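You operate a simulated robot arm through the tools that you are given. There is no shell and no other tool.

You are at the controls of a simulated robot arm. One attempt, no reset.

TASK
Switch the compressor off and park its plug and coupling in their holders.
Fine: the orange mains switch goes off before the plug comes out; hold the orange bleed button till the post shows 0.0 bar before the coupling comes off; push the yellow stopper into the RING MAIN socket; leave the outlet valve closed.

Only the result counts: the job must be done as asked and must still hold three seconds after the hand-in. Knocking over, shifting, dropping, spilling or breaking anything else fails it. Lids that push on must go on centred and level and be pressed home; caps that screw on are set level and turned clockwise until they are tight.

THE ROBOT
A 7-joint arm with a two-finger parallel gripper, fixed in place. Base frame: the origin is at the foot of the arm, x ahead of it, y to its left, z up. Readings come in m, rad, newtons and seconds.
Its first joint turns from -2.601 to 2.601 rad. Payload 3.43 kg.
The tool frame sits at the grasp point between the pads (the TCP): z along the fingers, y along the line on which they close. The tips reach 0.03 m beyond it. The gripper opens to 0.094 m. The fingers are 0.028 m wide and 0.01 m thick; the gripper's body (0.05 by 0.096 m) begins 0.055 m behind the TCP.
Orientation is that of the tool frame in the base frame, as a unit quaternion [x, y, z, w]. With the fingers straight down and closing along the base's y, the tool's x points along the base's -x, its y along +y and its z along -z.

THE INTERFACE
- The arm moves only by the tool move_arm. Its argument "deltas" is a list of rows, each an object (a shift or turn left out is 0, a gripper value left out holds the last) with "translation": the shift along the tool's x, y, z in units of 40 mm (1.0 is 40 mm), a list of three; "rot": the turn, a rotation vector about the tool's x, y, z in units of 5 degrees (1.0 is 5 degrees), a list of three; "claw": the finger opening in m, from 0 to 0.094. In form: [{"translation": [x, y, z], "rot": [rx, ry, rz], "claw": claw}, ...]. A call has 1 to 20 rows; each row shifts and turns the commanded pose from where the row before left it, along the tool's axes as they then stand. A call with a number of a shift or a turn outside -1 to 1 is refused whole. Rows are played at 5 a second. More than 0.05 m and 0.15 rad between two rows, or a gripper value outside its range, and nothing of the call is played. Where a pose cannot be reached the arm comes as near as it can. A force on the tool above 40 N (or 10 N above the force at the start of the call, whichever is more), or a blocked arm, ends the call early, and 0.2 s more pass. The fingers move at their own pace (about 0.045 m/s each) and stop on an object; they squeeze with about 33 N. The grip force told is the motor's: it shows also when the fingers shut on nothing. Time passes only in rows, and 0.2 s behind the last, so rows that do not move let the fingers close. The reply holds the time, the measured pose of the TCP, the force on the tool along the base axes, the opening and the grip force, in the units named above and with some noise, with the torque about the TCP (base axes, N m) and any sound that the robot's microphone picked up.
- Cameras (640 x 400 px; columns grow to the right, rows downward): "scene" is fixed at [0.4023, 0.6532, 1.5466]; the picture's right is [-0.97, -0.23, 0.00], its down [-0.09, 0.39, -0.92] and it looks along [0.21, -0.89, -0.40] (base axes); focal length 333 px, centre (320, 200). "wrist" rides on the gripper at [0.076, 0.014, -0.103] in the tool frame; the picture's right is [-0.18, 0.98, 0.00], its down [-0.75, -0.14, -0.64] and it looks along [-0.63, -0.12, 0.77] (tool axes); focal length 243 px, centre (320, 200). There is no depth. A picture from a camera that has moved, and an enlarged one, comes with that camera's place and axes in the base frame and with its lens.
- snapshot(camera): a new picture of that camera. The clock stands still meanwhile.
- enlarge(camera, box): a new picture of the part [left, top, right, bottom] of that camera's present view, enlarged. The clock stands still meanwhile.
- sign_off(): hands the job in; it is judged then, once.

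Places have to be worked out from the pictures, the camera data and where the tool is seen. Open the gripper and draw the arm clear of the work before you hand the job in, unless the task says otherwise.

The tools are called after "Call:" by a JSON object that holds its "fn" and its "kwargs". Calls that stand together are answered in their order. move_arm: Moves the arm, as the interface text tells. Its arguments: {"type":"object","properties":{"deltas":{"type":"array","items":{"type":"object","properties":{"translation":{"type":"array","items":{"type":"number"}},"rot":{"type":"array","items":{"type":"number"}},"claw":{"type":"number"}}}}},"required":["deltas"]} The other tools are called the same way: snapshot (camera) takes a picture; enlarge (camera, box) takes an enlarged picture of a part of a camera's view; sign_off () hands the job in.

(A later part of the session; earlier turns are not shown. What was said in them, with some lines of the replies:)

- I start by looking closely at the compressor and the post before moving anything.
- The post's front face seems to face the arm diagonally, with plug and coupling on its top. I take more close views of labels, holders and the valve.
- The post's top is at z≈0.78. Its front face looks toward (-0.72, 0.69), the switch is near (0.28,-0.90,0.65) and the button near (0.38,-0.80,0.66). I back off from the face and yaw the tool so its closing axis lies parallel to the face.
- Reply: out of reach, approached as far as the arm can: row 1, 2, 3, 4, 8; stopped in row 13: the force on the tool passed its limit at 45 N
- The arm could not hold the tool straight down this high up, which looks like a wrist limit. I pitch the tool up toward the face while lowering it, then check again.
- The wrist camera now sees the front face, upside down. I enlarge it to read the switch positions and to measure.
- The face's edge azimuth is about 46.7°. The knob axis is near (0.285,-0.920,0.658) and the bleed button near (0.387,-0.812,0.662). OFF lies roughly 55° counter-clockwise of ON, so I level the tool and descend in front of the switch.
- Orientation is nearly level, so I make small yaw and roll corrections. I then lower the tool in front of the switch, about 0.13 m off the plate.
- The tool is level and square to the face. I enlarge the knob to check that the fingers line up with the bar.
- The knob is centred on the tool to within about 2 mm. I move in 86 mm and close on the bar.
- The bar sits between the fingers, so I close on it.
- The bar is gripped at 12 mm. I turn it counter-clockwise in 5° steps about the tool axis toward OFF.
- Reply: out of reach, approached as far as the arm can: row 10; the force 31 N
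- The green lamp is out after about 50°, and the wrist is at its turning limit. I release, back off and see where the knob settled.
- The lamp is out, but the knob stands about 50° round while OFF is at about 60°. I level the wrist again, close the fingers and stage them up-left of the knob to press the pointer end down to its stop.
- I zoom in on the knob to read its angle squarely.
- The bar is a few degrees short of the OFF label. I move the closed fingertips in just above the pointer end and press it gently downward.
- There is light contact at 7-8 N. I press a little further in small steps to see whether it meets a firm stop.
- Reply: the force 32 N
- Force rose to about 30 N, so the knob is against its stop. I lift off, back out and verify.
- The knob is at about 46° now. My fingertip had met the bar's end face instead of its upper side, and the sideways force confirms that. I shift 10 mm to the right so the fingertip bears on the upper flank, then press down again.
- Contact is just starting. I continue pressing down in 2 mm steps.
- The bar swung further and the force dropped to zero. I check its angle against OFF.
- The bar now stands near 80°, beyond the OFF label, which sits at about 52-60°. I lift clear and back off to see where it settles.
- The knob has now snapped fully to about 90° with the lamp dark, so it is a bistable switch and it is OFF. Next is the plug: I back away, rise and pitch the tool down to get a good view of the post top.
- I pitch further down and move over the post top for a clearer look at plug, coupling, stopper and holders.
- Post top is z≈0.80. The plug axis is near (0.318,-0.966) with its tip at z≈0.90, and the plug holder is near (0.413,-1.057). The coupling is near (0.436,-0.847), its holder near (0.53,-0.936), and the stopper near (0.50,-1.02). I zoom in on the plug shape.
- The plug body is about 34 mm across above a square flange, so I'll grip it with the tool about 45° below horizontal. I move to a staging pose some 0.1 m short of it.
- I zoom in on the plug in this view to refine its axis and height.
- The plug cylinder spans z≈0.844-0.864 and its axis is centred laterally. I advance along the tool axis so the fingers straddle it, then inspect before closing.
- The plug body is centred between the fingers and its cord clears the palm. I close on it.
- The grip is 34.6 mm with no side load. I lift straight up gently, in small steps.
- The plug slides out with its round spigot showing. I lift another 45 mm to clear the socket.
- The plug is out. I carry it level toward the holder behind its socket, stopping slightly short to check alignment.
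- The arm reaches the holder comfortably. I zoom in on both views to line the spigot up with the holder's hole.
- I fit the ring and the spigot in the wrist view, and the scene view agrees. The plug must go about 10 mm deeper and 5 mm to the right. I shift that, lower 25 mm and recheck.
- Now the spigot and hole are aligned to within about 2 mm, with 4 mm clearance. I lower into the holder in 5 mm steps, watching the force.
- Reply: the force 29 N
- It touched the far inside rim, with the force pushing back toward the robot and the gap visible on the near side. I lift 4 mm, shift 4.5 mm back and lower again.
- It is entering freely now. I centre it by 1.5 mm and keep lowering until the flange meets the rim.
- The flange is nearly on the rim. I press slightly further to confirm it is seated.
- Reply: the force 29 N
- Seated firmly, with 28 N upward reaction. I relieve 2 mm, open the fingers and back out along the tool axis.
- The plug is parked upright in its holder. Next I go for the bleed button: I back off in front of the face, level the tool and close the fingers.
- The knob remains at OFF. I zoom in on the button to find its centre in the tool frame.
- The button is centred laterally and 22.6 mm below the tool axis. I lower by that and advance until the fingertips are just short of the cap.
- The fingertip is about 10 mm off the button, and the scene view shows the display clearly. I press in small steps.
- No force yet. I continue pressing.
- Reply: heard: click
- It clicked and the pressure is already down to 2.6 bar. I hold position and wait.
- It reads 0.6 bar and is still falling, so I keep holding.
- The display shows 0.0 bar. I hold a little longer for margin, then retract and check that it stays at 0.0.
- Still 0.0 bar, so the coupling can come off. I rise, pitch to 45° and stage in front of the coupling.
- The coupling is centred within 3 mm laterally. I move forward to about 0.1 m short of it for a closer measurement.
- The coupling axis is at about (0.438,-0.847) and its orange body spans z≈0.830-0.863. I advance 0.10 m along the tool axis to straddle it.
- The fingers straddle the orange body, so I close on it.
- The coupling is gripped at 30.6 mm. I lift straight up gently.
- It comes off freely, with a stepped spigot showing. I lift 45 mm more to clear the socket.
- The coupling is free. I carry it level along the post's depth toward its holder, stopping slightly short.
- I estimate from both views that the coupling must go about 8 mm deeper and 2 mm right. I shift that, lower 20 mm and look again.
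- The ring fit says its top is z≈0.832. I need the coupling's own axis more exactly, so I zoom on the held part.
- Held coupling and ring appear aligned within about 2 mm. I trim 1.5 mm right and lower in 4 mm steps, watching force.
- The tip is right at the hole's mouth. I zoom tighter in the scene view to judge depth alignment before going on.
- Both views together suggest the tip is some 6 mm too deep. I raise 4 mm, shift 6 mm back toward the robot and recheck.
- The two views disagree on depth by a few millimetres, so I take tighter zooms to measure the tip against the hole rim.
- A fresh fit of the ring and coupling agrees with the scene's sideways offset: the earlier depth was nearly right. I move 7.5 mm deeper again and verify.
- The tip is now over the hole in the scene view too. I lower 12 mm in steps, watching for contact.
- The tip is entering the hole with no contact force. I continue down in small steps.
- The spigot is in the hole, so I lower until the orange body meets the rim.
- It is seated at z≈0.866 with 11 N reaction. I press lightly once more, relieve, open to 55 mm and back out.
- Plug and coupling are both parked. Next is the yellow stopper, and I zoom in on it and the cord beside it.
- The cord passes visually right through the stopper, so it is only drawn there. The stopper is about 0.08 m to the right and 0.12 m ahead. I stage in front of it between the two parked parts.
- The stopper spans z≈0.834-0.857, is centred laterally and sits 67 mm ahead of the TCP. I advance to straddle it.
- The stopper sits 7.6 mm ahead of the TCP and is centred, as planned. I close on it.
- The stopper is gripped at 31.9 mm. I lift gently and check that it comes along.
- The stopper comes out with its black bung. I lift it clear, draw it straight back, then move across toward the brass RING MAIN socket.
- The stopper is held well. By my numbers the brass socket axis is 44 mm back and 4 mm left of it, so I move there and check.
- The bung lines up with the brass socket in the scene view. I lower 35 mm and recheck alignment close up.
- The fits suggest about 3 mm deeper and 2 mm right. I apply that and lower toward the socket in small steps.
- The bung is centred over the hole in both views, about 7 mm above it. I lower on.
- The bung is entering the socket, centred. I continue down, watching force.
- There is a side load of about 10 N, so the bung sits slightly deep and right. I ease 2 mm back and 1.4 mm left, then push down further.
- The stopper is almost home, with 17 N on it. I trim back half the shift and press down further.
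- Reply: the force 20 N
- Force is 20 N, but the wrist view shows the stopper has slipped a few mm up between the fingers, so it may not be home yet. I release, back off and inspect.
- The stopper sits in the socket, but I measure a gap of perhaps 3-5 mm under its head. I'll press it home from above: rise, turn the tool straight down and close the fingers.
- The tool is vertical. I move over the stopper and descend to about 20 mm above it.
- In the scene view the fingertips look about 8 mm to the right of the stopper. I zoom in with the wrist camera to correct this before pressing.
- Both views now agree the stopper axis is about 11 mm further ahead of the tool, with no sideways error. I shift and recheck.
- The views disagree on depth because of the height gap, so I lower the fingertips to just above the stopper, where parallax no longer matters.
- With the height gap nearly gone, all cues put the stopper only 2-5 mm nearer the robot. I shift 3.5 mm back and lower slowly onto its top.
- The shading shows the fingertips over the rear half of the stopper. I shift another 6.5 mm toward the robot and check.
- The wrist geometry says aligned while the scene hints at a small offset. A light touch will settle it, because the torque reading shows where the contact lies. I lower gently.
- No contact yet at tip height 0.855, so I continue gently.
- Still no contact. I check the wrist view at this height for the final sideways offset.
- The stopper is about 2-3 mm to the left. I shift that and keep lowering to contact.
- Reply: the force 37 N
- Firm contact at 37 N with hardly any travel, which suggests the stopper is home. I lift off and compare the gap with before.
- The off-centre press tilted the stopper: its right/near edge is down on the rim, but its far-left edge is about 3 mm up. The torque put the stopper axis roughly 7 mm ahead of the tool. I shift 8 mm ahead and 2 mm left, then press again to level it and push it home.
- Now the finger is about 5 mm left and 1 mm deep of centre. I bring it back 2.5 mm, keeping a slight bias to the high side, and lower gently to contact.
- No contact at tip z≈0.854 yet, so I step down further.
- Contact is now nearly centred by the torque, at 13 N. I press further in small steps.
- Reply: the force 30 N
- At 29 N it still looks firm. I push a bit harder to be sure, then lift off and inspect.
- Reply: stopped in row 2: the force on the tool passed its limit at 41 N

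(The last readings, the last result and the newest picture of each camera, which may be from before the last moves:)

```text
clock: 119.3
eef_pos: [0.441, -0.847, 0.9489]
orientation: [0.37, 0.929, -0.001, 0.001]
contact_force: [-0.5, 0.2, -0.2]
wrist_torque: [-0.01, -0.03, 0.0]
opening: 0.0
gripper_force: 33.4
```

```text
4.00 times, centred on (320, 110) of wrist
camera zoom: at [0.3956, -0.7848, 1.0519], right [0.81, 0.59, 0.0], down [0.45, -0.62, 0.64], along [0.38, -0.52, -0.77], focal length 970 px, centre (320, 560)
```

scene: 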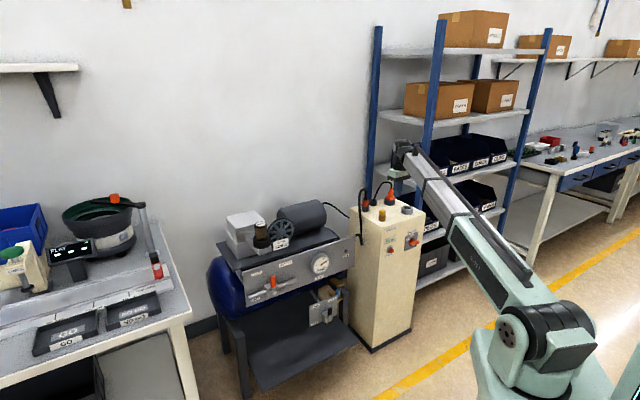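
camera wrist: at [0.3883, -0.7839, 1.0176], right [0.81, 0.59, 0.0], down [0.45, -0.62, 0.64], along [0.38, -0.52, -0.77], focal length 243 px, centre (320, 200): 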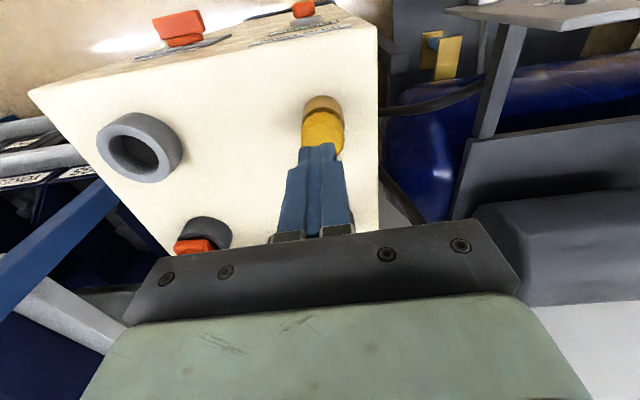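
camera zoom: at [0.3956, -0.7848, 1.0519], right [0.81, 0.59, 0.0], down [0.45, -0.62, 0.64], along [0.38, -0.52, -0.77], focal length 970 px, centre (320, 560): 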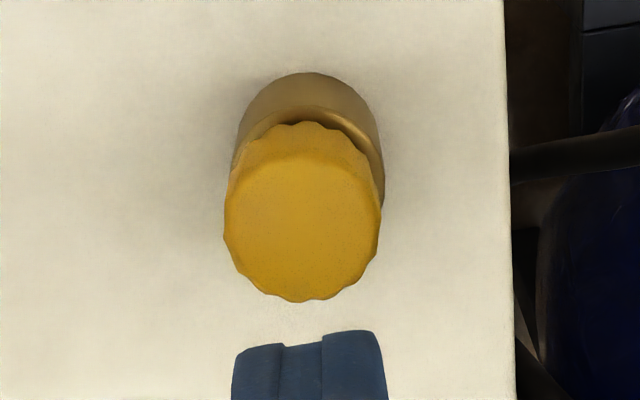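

The stopper now looks level. I compare its seating gap with the parked coupling in one enlarged view.

Call:
{"fn": "enlarge", "kwargs": {"camera": "scene", "box": [360, 194, 400, 219]}}

Call:
{"fn": "enlarge", "kwargs": {"camera": "scene", "box": [345, 190, 385, 215]}}

```text
16.00 times, centred on (380, 206) of scene
camera zoom: at [0.4023, 0.6532, 1.5466], right [-0.97, -0.23, 0.0], down [-0.09, 0.39, -0.92], along [0.21, -0.89, -0.4], focal length 5323 px, centre (-640, 96)
```

zoom: 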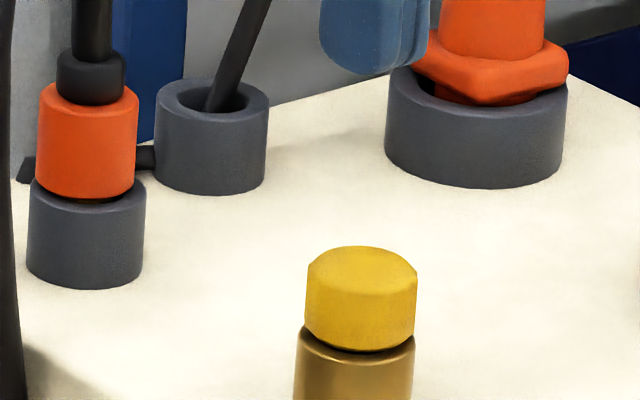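

```text
16.00 times, centred on (365, 202) of scene
camera zoom: at [0.4023, 0.6532, 1.5466], right [-0.97, -0.23, 0.0], down [-0.09, 0.39, -0.92], along [0.21, -0.89, -0.4], focal length 5323 px, centre (-400, 160)
```

zoom: 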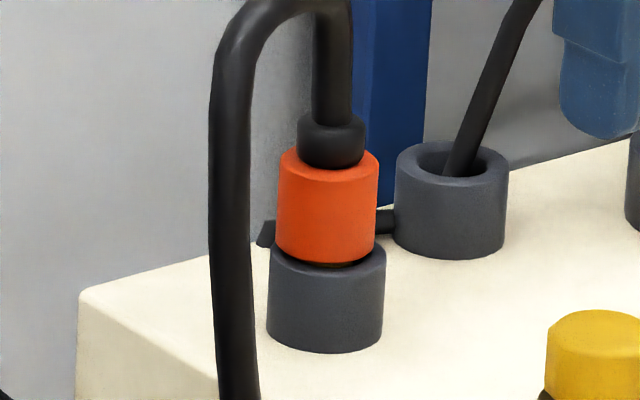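

I want a low, close side view of the stopper, so I back off, pitch to 45° and drop the camera to its level.

Call:
{"fn": "move_arm", "kwargs": {"deltas": [{"translation": [0.83, 0, 0]}, {"translation": [0.83, 0, 0]}, {"translation": [0.83, 0, 0]}, {"rot": [0, -1, 0]}, {"rot": [0, -1, 0]}, {"rot": [0, -1, 0]}, {"rot": [0, -1, 0]}, {"rot": [0, -1, 0]}, {"rot": [0, -1, 0]}, {"rot": [0, -1, 0]}, {"rot": [0, -1, 0]}, {"rot": [0, -1, 0]}, {"translation": [0.5, 0, 0.5]}, {"translation": [0.5, 0, 0.5]}, {"translation": [0.5, 0, 0.5]}, {}]}}

Call:
{"fn": "snapshot", "kwargs": {"camera": "wrist"}}

Call:
{"fn": "enlarge", "kwargs": {"camera": "wrist", "box": [280, 90, 360, 150]}}

```text
clock: 122.7
eef_pos: [0.3684, -0.783, 0.8631]
orientation: [0.34, 0.859, -0.141, 0.356]
contact_force: [-0.6, -0.7, -0.4]
wrist_torque: [0.02, 0.0, 0.0]
opening: 0.0
gripper_force: 33.1
```

```text
taken
camera wrist: at [0.2861, -0.6865, 0.8824], right [0.77, 0.63, 0.13], down [-0.04, -0.16, 0.99], along [0.64, -0.76, -0.09], focal length 243 px, centre (320, 200)
```

wrist: 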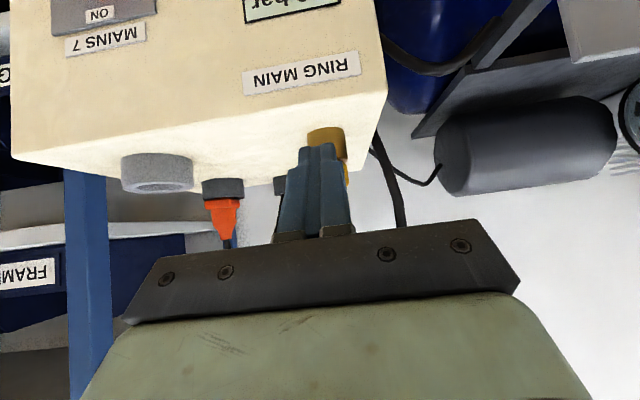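

```text
6.67 times, centred on (320, 120) of wrist
camera zoom: at [0.2861, -0.6865, 0.8824], right [0.77, 0.63, 0.13], down [-0.04, -0.16, 0.99], along [0.64, -0.76, -0.09], focal length 1618 px, centre (320, 733)
```

zoom: 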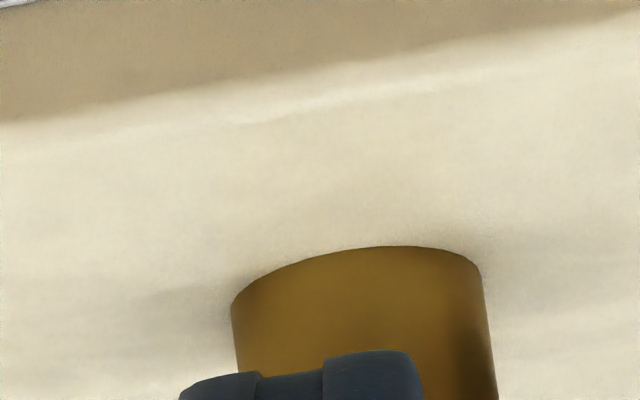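

The closed fingers block the view, so I open them wide and look between them.

Call:
{"fn": "move_arm", "kwargs": {"deltas": [{"claw": 0.09}, {}, {}, {}, {}, {}]}}

Call:
{"fn": "enlarge", "kwargs": {"camera": "wrist", "box": [270, 110, 390, 200]}}

Call:
{"fn": "enlarge", "kwargs": {"camera": "wrist", "box": [300, 125, 370, 190]}}

```text
clock: 124.1
eef_pos: [0.3685, -0.7827, 0.8651]
orientation: [0.341, 0.858, -0.142, 0.357]
contact_force: [0.8, 0.7, 0.6]
wrist_torque: [0.01, -0.03, 0.02]
opening: 0.0901
gripper_force: 0.1
```

```text
4.44 times, centred on (330, 155) of wrist
camera zoom: at [0.286, -0.6865, 0.8827], right [0.77, 0.63, 0.13], down [-0.04, -0.16, 0.99], along [0.64, -0.76, -0.09], focal length 1078 px, centre (276, 400)
```

zoom: 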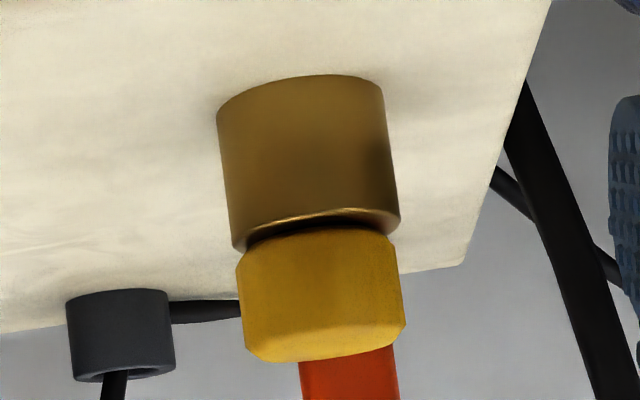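

```text
6.15 times, centred on (335, 158) of wrist
camera zoom: at [0.286, -0.6865, 0.8827], right [0.77, 0.63, 0.13], down [-0.04, -0.16, 0.99], along [0.64, -0.76, -0.09], focal length 1493 px, centre (228, 462)
```

zoom: 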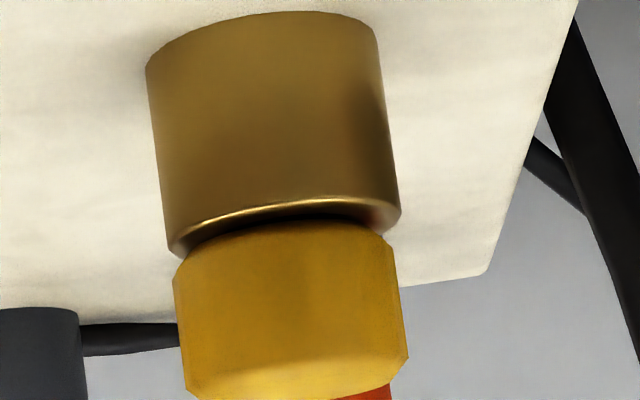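

Seen from the side, the stopper's sides run parallel to the brass with only the bevel gap. Any leftover tilt is toward/away from the arm, so I return above it for one more centred press to make sure it is level and home.

Call:
{"fn": "move_arm", "kwargs": {"deltas": [{"translation": [-0.5, 0, -0.5], "claw": 0.0}, {"translation": [-0.5, 0, -0.5]}, {"translation": [-0.5, 0, -0.5]}, {"rot": [0, 1, 0]}, {"rot": [0, 1, 0]}, {"rot": [0, 1, 0]}, {"rot": [0, 1, 0]}, {"rot": [0, 1, 0]}, {"rot": [0, 1, 0]}, {"rot": [0, 1, 0]}, {"rot": [0, 1, 0]}, {"rot": [0, 1, 0]}, {"translation": [-0.83, 0, 0]}, {"translation": [-0.83, 0, 0]}, {"translation": [-0.85, 0, 0]}, {}]}}

Call:
{"fn": "move_arm", "kwargs": {"deltas": [{"translation": [0, 0, 0.6]}, {"translation": [0, 0, 0.5]}, {"translation": [0, 0, 0.35]}, {}]}}

Call:
{"fn": "enlarge", "kwargs": {"camera": "scene", "box": [366, 200, 406, 225]}}

```text
clock: 127.5
eef_pos: [0.4425, -0.8491, 0.9474]
orientation: [0.369, 0.93, -0.001, 0.001]
contact_force: [0.3, 0.3, -0.4]
wrist_torque: [-0.01, -0.01, 0.01]
opening: 0.0003
gripper_force: 33.1
```

```text
clock: 128.5
eef_pos: [0.4413, -0.8485, 0.8895]
orientation: [0.37, 0.929, 0.0, 0.001]
contact_force: [0.3, -0.1, 0.4]
wrist_torque: [-0.02, -0.02, -0.01]
opening: 0.0001
gripper_force: 33.5
```

```text
16.00 times, centred on (386, 212) of scene
camera zoom: at [0.4023, 0.6532, 1.5466], right [-0.97, -0.23, 0.0], down [-0.09, 0.39, -0.92], along [0.21, -0.89, -0.4], focal length 5323 px, centre (-736, 0)
```

zoom: 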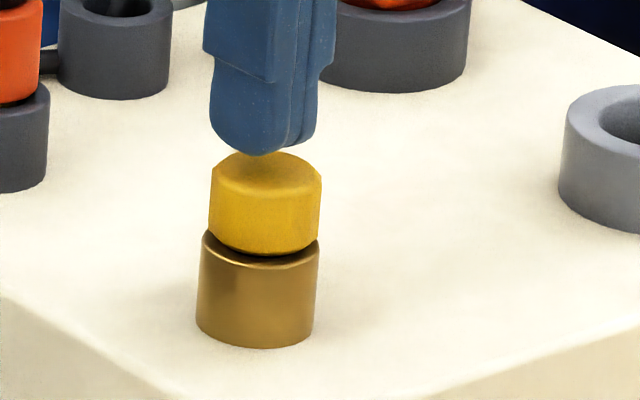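

The fingertips are centred over the stopper in this view. I lower gently to contact and press.

Call:
{"fn": "move_arm", "kwargs": {"deltas": [{"translation": [0, 0, 0.07]}, {"translation": [0, 0, 0.06]}, {"translation": [0, 0, 0.04]}, {"translation": [0, 0, 0.03]}, {}]}}

```text
clock: 129.7
eef_pos: [0.4414, -0.8492, 0.8823]
orientation: [0.37, 0.929, -0.001, 0.001]
contact_force: [0.8, -0.2, 0.5]
wrist_torque: [-0.01, 0.0, 0.03]
opening: 0.0
gripper_force: 33.5
```

Call:
{"fn": "move_arm", "kwargs": {"deltas": [{"translation": [0, 0, 0.025]}, {"translation": [0, 0, 0.025]}, {"translation": [0, 0, 0.025]}, {}]}}

```text
clock: 130.7
eef_pos: [0.4412, -0.8482, 0.8816]
orientation: [0.37, 0.929, -0.001, 0.001]
contact_force: [-1.0, 1.7, 28.1]
wrist_torque: [0.14, 0.18, -0.02]
opening: 0.0
gripper_force: 32.8
```

The pressure centre is now slightly on the near side, so the stopper rocks a little within its play. I press further at this spot to flatten it against the fingertips.

Call:
{"fn": "move_arm", "kwargs": {"deltas": [{"translation": [0, 0, 0.012]}, {"translation": [0, 0, 0.012]}, {}, {}]}}

Call:
{"fn": "enlarge", "kwargs": {"camera": "scene", "box": [366, 200, 406, 225]}}

```text
clock: 131.2
eef_pos: [0.4415, -0.8496, 0.8825]
orientation: [0.369, 0.929, -0.002, 0.002]
contact_force: [-1.9, 2.0, 14.6]
wrist_torque: [0.19, 0.19, -0.03]
opening: 0.0
gripper_force: 32.9
stopped in row 2: the force on the tool passed its limit at 42 N (the readings are from after the stop); the commanded pose is now the measured one
```

```text
16.00 times, centred on (386, 212) of scene
camera zoom: at [0.4023, 0.6532, 1.5466], right [-0.97, -0.23, 0.0], down [-0.09, 0.39, -0.92], along [0.21, -0.89, -0.4], focal length 5323 px, centre (-736, 0)
```

zoom: 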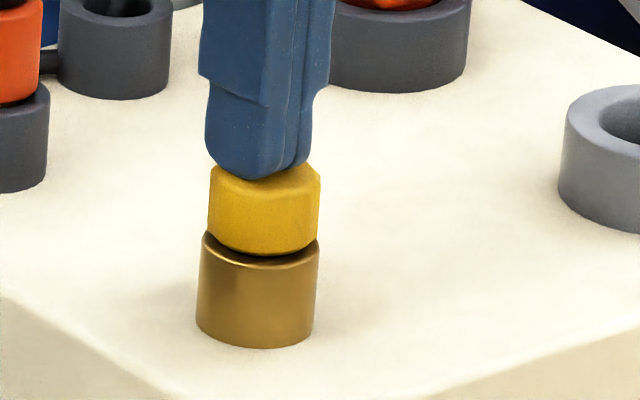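

It is hard against its stop at 42 N and the top height is unchanged, so it is fully in. I lift off and take a last careful look at how level it sits.

Call:
{"fn": "move_arm", "kwargs": {"deltas": [{"translation": [0, 0, -0.2]}, {"translation": [0, 0, -0.6]}, {"translation": [0, 0, -0.8]}, {"translation": [0, 0, -0.5]}, {}]}}

Call:
{"fn": "enlarge", "kwargs": {"camera": "scene", "box": [366, 200, 406, 225]}}

Call:
{"fn": "enlarge", "kwargs": {"camera": "wrist", "box": [270, 60, 370, 150]}}

```text
clock: 132.4
eef_pos: [0.4399, -0.8507, 0.9624]
orientation: [0.37, 0.929, -0.001, 0.002]
contact_force: [0.3, 0.9, -0.1]
wrist_torque: [-0.01, 0.02, -0.03]
opening: 0.0
gripper_force: 32.5
```

```text
16.00 times, centred on (386, 212) of scene
camera zoom: at [0.4023, 0.6532, 1.5466], right [-0.97, -0.23, 0.0], down [-0.09, 0.39, -0.92], along [0.21, -0.89, -0.4], focal length 5323 px, centre (-736, 0)
```

zoom: 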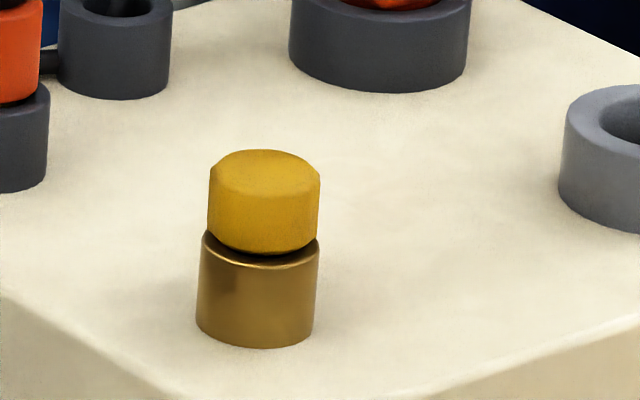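

```text
4.44 times, centred on (320, 105) of wrist
camera zoom: at [0.3953, -0.7885, 1.0657], right [0.81, 0.59, 0.0], down [0.45, -0.62, 0.64], along [0.38, -0.52, -0.76], focal length 1078 px, centre (320, 622)
```

zoom: 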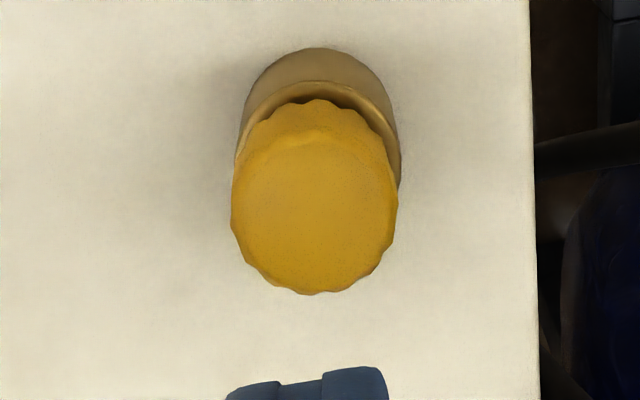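

Overall height of stopper on socket (about 51 mm) matches what it was in its own holder, so it is seated and close to level. I open the gripper and withdraw the arm clear of the post.

Call:
{"fn": "move_arm", "kwargs": {"deltas": [{"translation": [0, 0, -0.8]}, {"translation": [0.4, 0, -0.6], "claw": 0.08}, {"translation": [0.9, 0, 0]}, {"translation": [0.9, 0, 0]}, {"translation": [0.9, 0, 0]}, {"translation": [0.8, 0, 0], "rot": [0, -1, 0]}, {"translation": [0.7, 0, 0], "rot": [0, -1, 0]}, {"rot": [0, -1, 0]}, {"rot": [0, -1, 0]}, {"rot": [0, -1, 0]}, {"rot": [0, -1, 0]}, {}]}}

Call:
{"fn": "snapshot", "kwargs": {"camera": "scene"}}

Call:
{"fn": "snapshot", "kwargs": {"camera": "wrist"}}

Call:
{"fn": "enlarge", "kwargs": {"camera": "scene", "box": [340, 175, 436, 260]}}

Call:
{"fn": "enlarge", "kwargs": {"camera": "scene", "box": [230, 240, 360, 330]}}

```text
clock: 135.0
eef_pos: [0.3077, -0.7233, 1.0166]
orientation: [0.356, 0.897, -0.095, 0.243]
contact_force: [-0.2, -0.2, 1.2]
wrist_torque: [0.02, 0.0, 0.0]
opening: 0.08
gripper_force: 0.1
```

```text
taken
```

scene: 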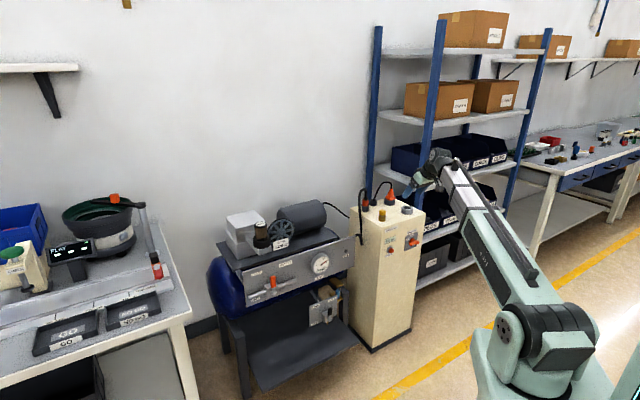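

```text
taken
camera wrist: at [0.2328, -0.6333, 1.0679], right [0.79, 0.61, 0.09], down [0.14, -0.33, 0.93], along [0.6, -0.73, -0.34], focal length 243 px, centre (320, 200)
```

wrist: 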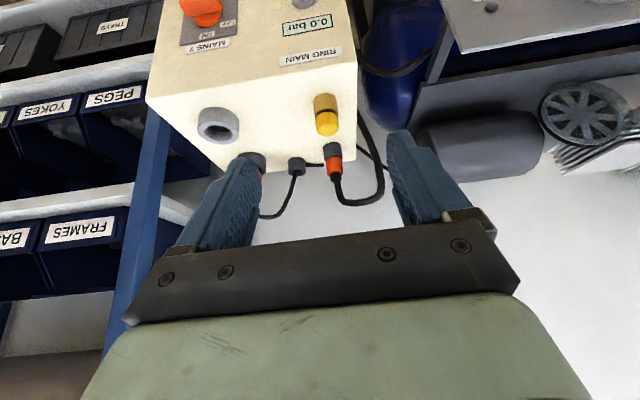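

```text
4.71 times, centred on (388, 218) of scene
camera zoom: at [0.4023, 0.6532, 1.5466], right [-0.97, -0.23, 0.0], down [-0.09, 0.39, -0.92], along [0.21, -0.89, -0.4], focal length 1566 px, centre (0, 118)
```

zoom: 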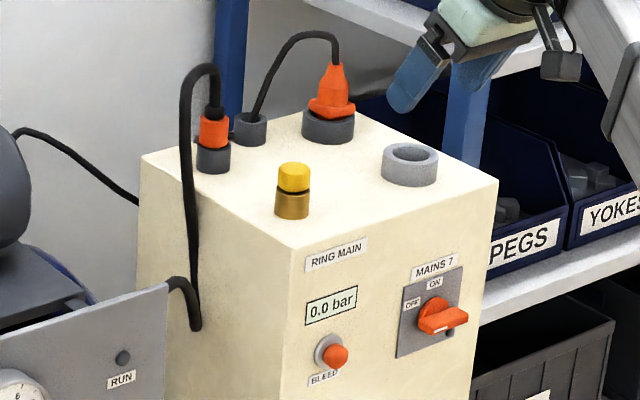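

```text
4.44 times, centred on (295, 285) of scene
camera zoom: at [0.4023, 0.6532, 1.5466], right [-0.97, -0.23, 0.0], down [-0.09, 0.39, -0.92], along [0.21, -0.89, -0.4], focal length 1479 px, centre (431, -178)
```

zoom: 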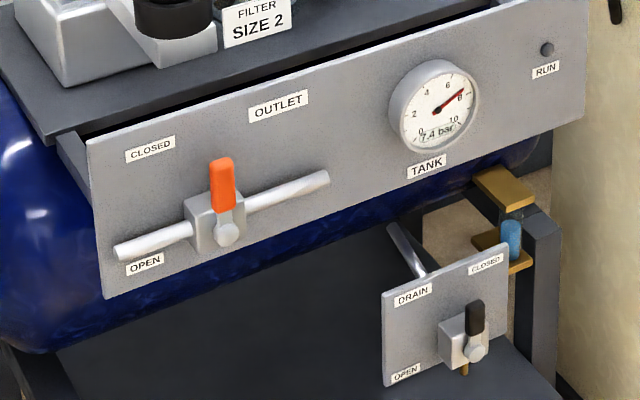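

Everything looks in order. I take one last close look at the stopper, coupling and plug from the wrist camera before signing off.

Call:
{"fn": "enlarge", "kwargs": {"camera": "wrist", "box": [295, 80, 360, 145]}}

Call:
{"fn": "enlarge", "kwargs": {"camera": "scene", "box": [368, 182, 408, 207]}}

Call:
{"fn": "enlarge", "kwargs": {"camera": "wrist", "box": [240, 130, 360, 205]}}

```text
6.15 times, centred on (328, 112) of wrist
camera zoom: at [0.2328, -0.6333, 1.0679], right [0.79, 0.61, 0.09], down [0.14, -0.33, 0.93], along [0.6, -0.73, -0.34], focal length 1493 px, centre (274, 738)
```

zoom: 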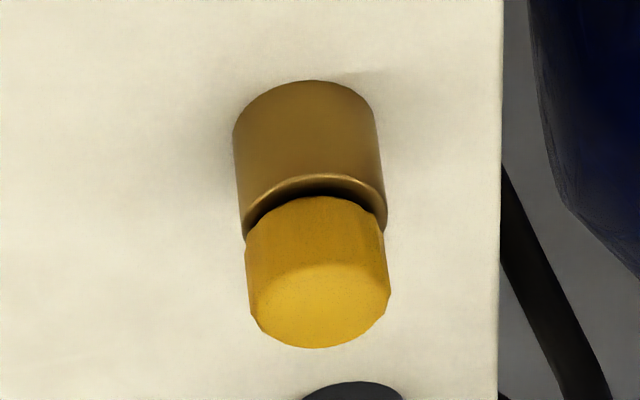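

```text
16.00 times, centred on (388, 194) of scene
camera zoom: at [0.4023, 0.6532, 1.5466], right [-0.97, -0.23, 0.0], down [-0.09, 0.39, -0.92], along [0.21, -0.89, -0.4], focal length 5323 px, centre (-768, 288)
```

zoom: 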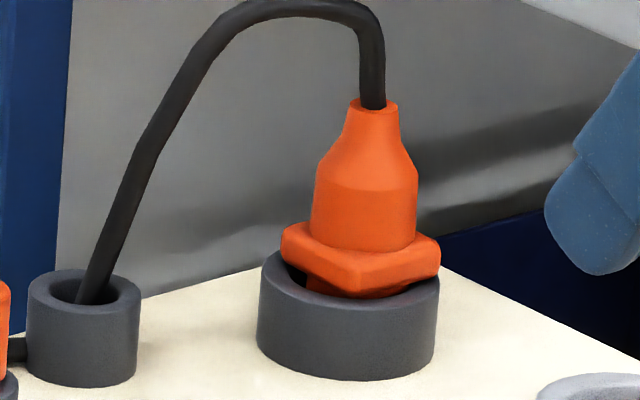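

```text
5.33 times, centred on (300, 168) of wrist
camera zoom: at [0.2328, -0.6333, 1.0679], right [0.79, 0.61, 0.09], down [0.14, -0.33, 0.93], along [0.6, -0.73, -0.34], focal length 1294 px, centre (427, 373)
```

zoom: 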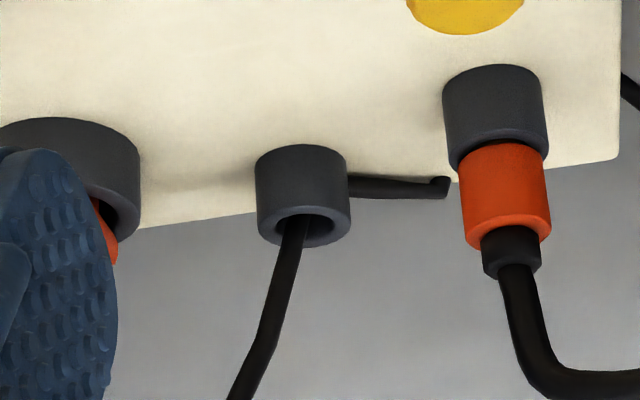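

All parts are parked upright and seated, the display reads 0.0 bar, the mains is OFF and the outlet valve is closed. I draw the arm back a bit more before handing in.

Call:
{"fn": "move_arm", "kwargs": {"deltas": [{"translation": [0.72, 0, -0.4]}, {"translation": [0.72, 0, -0.4]}, {"translation": [0.72, 0, -0.4]}, {}, {}]}}

Call:
{"fn": "enlarge", "kwargs": {"camera": "scene", "box": [340, 175, 436, 260]}}

```text
clock: 136.2
eef_pos: [0.2364, -0.6547, 1.0178]
orientation: [0.356, 0.897, -0.097, 0.242]
contact_force: [0.3, -0.8, -0.6]
wrist_torque: [0.0, 0.01, 0.02]
opening: 0.0799
gripper_force: 0.0
```

```text
4.71 times, centred on (388, 218) of scene
camera zoom: at [0.4023, 0.6532, 1.5466], right [-0.97, -0.23, 0.0], down [-0.09, 0.39, -0.92], along [0.21, -0.89, -0.4], focal length 1566 px, centre (0, 118)
```

zoom: 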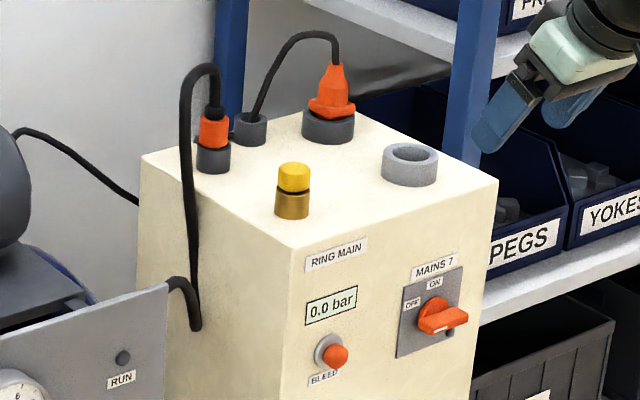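

The arm is clear with the gripper open. The mains is OFF, the plug and coupling are in their holders, the stopper is in the RING MAIN socket, the display shows 0.0 bar and the outlet valve is untouched and closed. I hand the job in.

Call:
{"fn": "sign_off", "kwargs": {}}

```text
The job is handed in.
```

The job is handed in. The compressor is switched off, and its plug and coupling are both in their holders.

- **Mains switch:** I turned it to OFF before touching the plug. The lamp went out and the knob snapped over to about 90°, past the OFF label.
- **Bleed:** I held the button until the post showed 0.0 bar. It stayed at 0.0 after I let go, and only then did I take the coupling off.
- **Plug and coupling:** Both slid out freely and are seated upright in their holders.
- **Yellow stopper:** It is in the RING MAIN socket, pressed against its stop at about 42 N. One of my presses was off-centre and tilted it a few degrees, so I pressed it again. In the last views it sits about as deep as it did in its own holder, but it may still lean by 2–3°.
- **Outlet valve:** I did not touch it, and it still stands at closed.

Nothing else appears to have been shifted or knocked over. The arm is drawn back with the gripper open.
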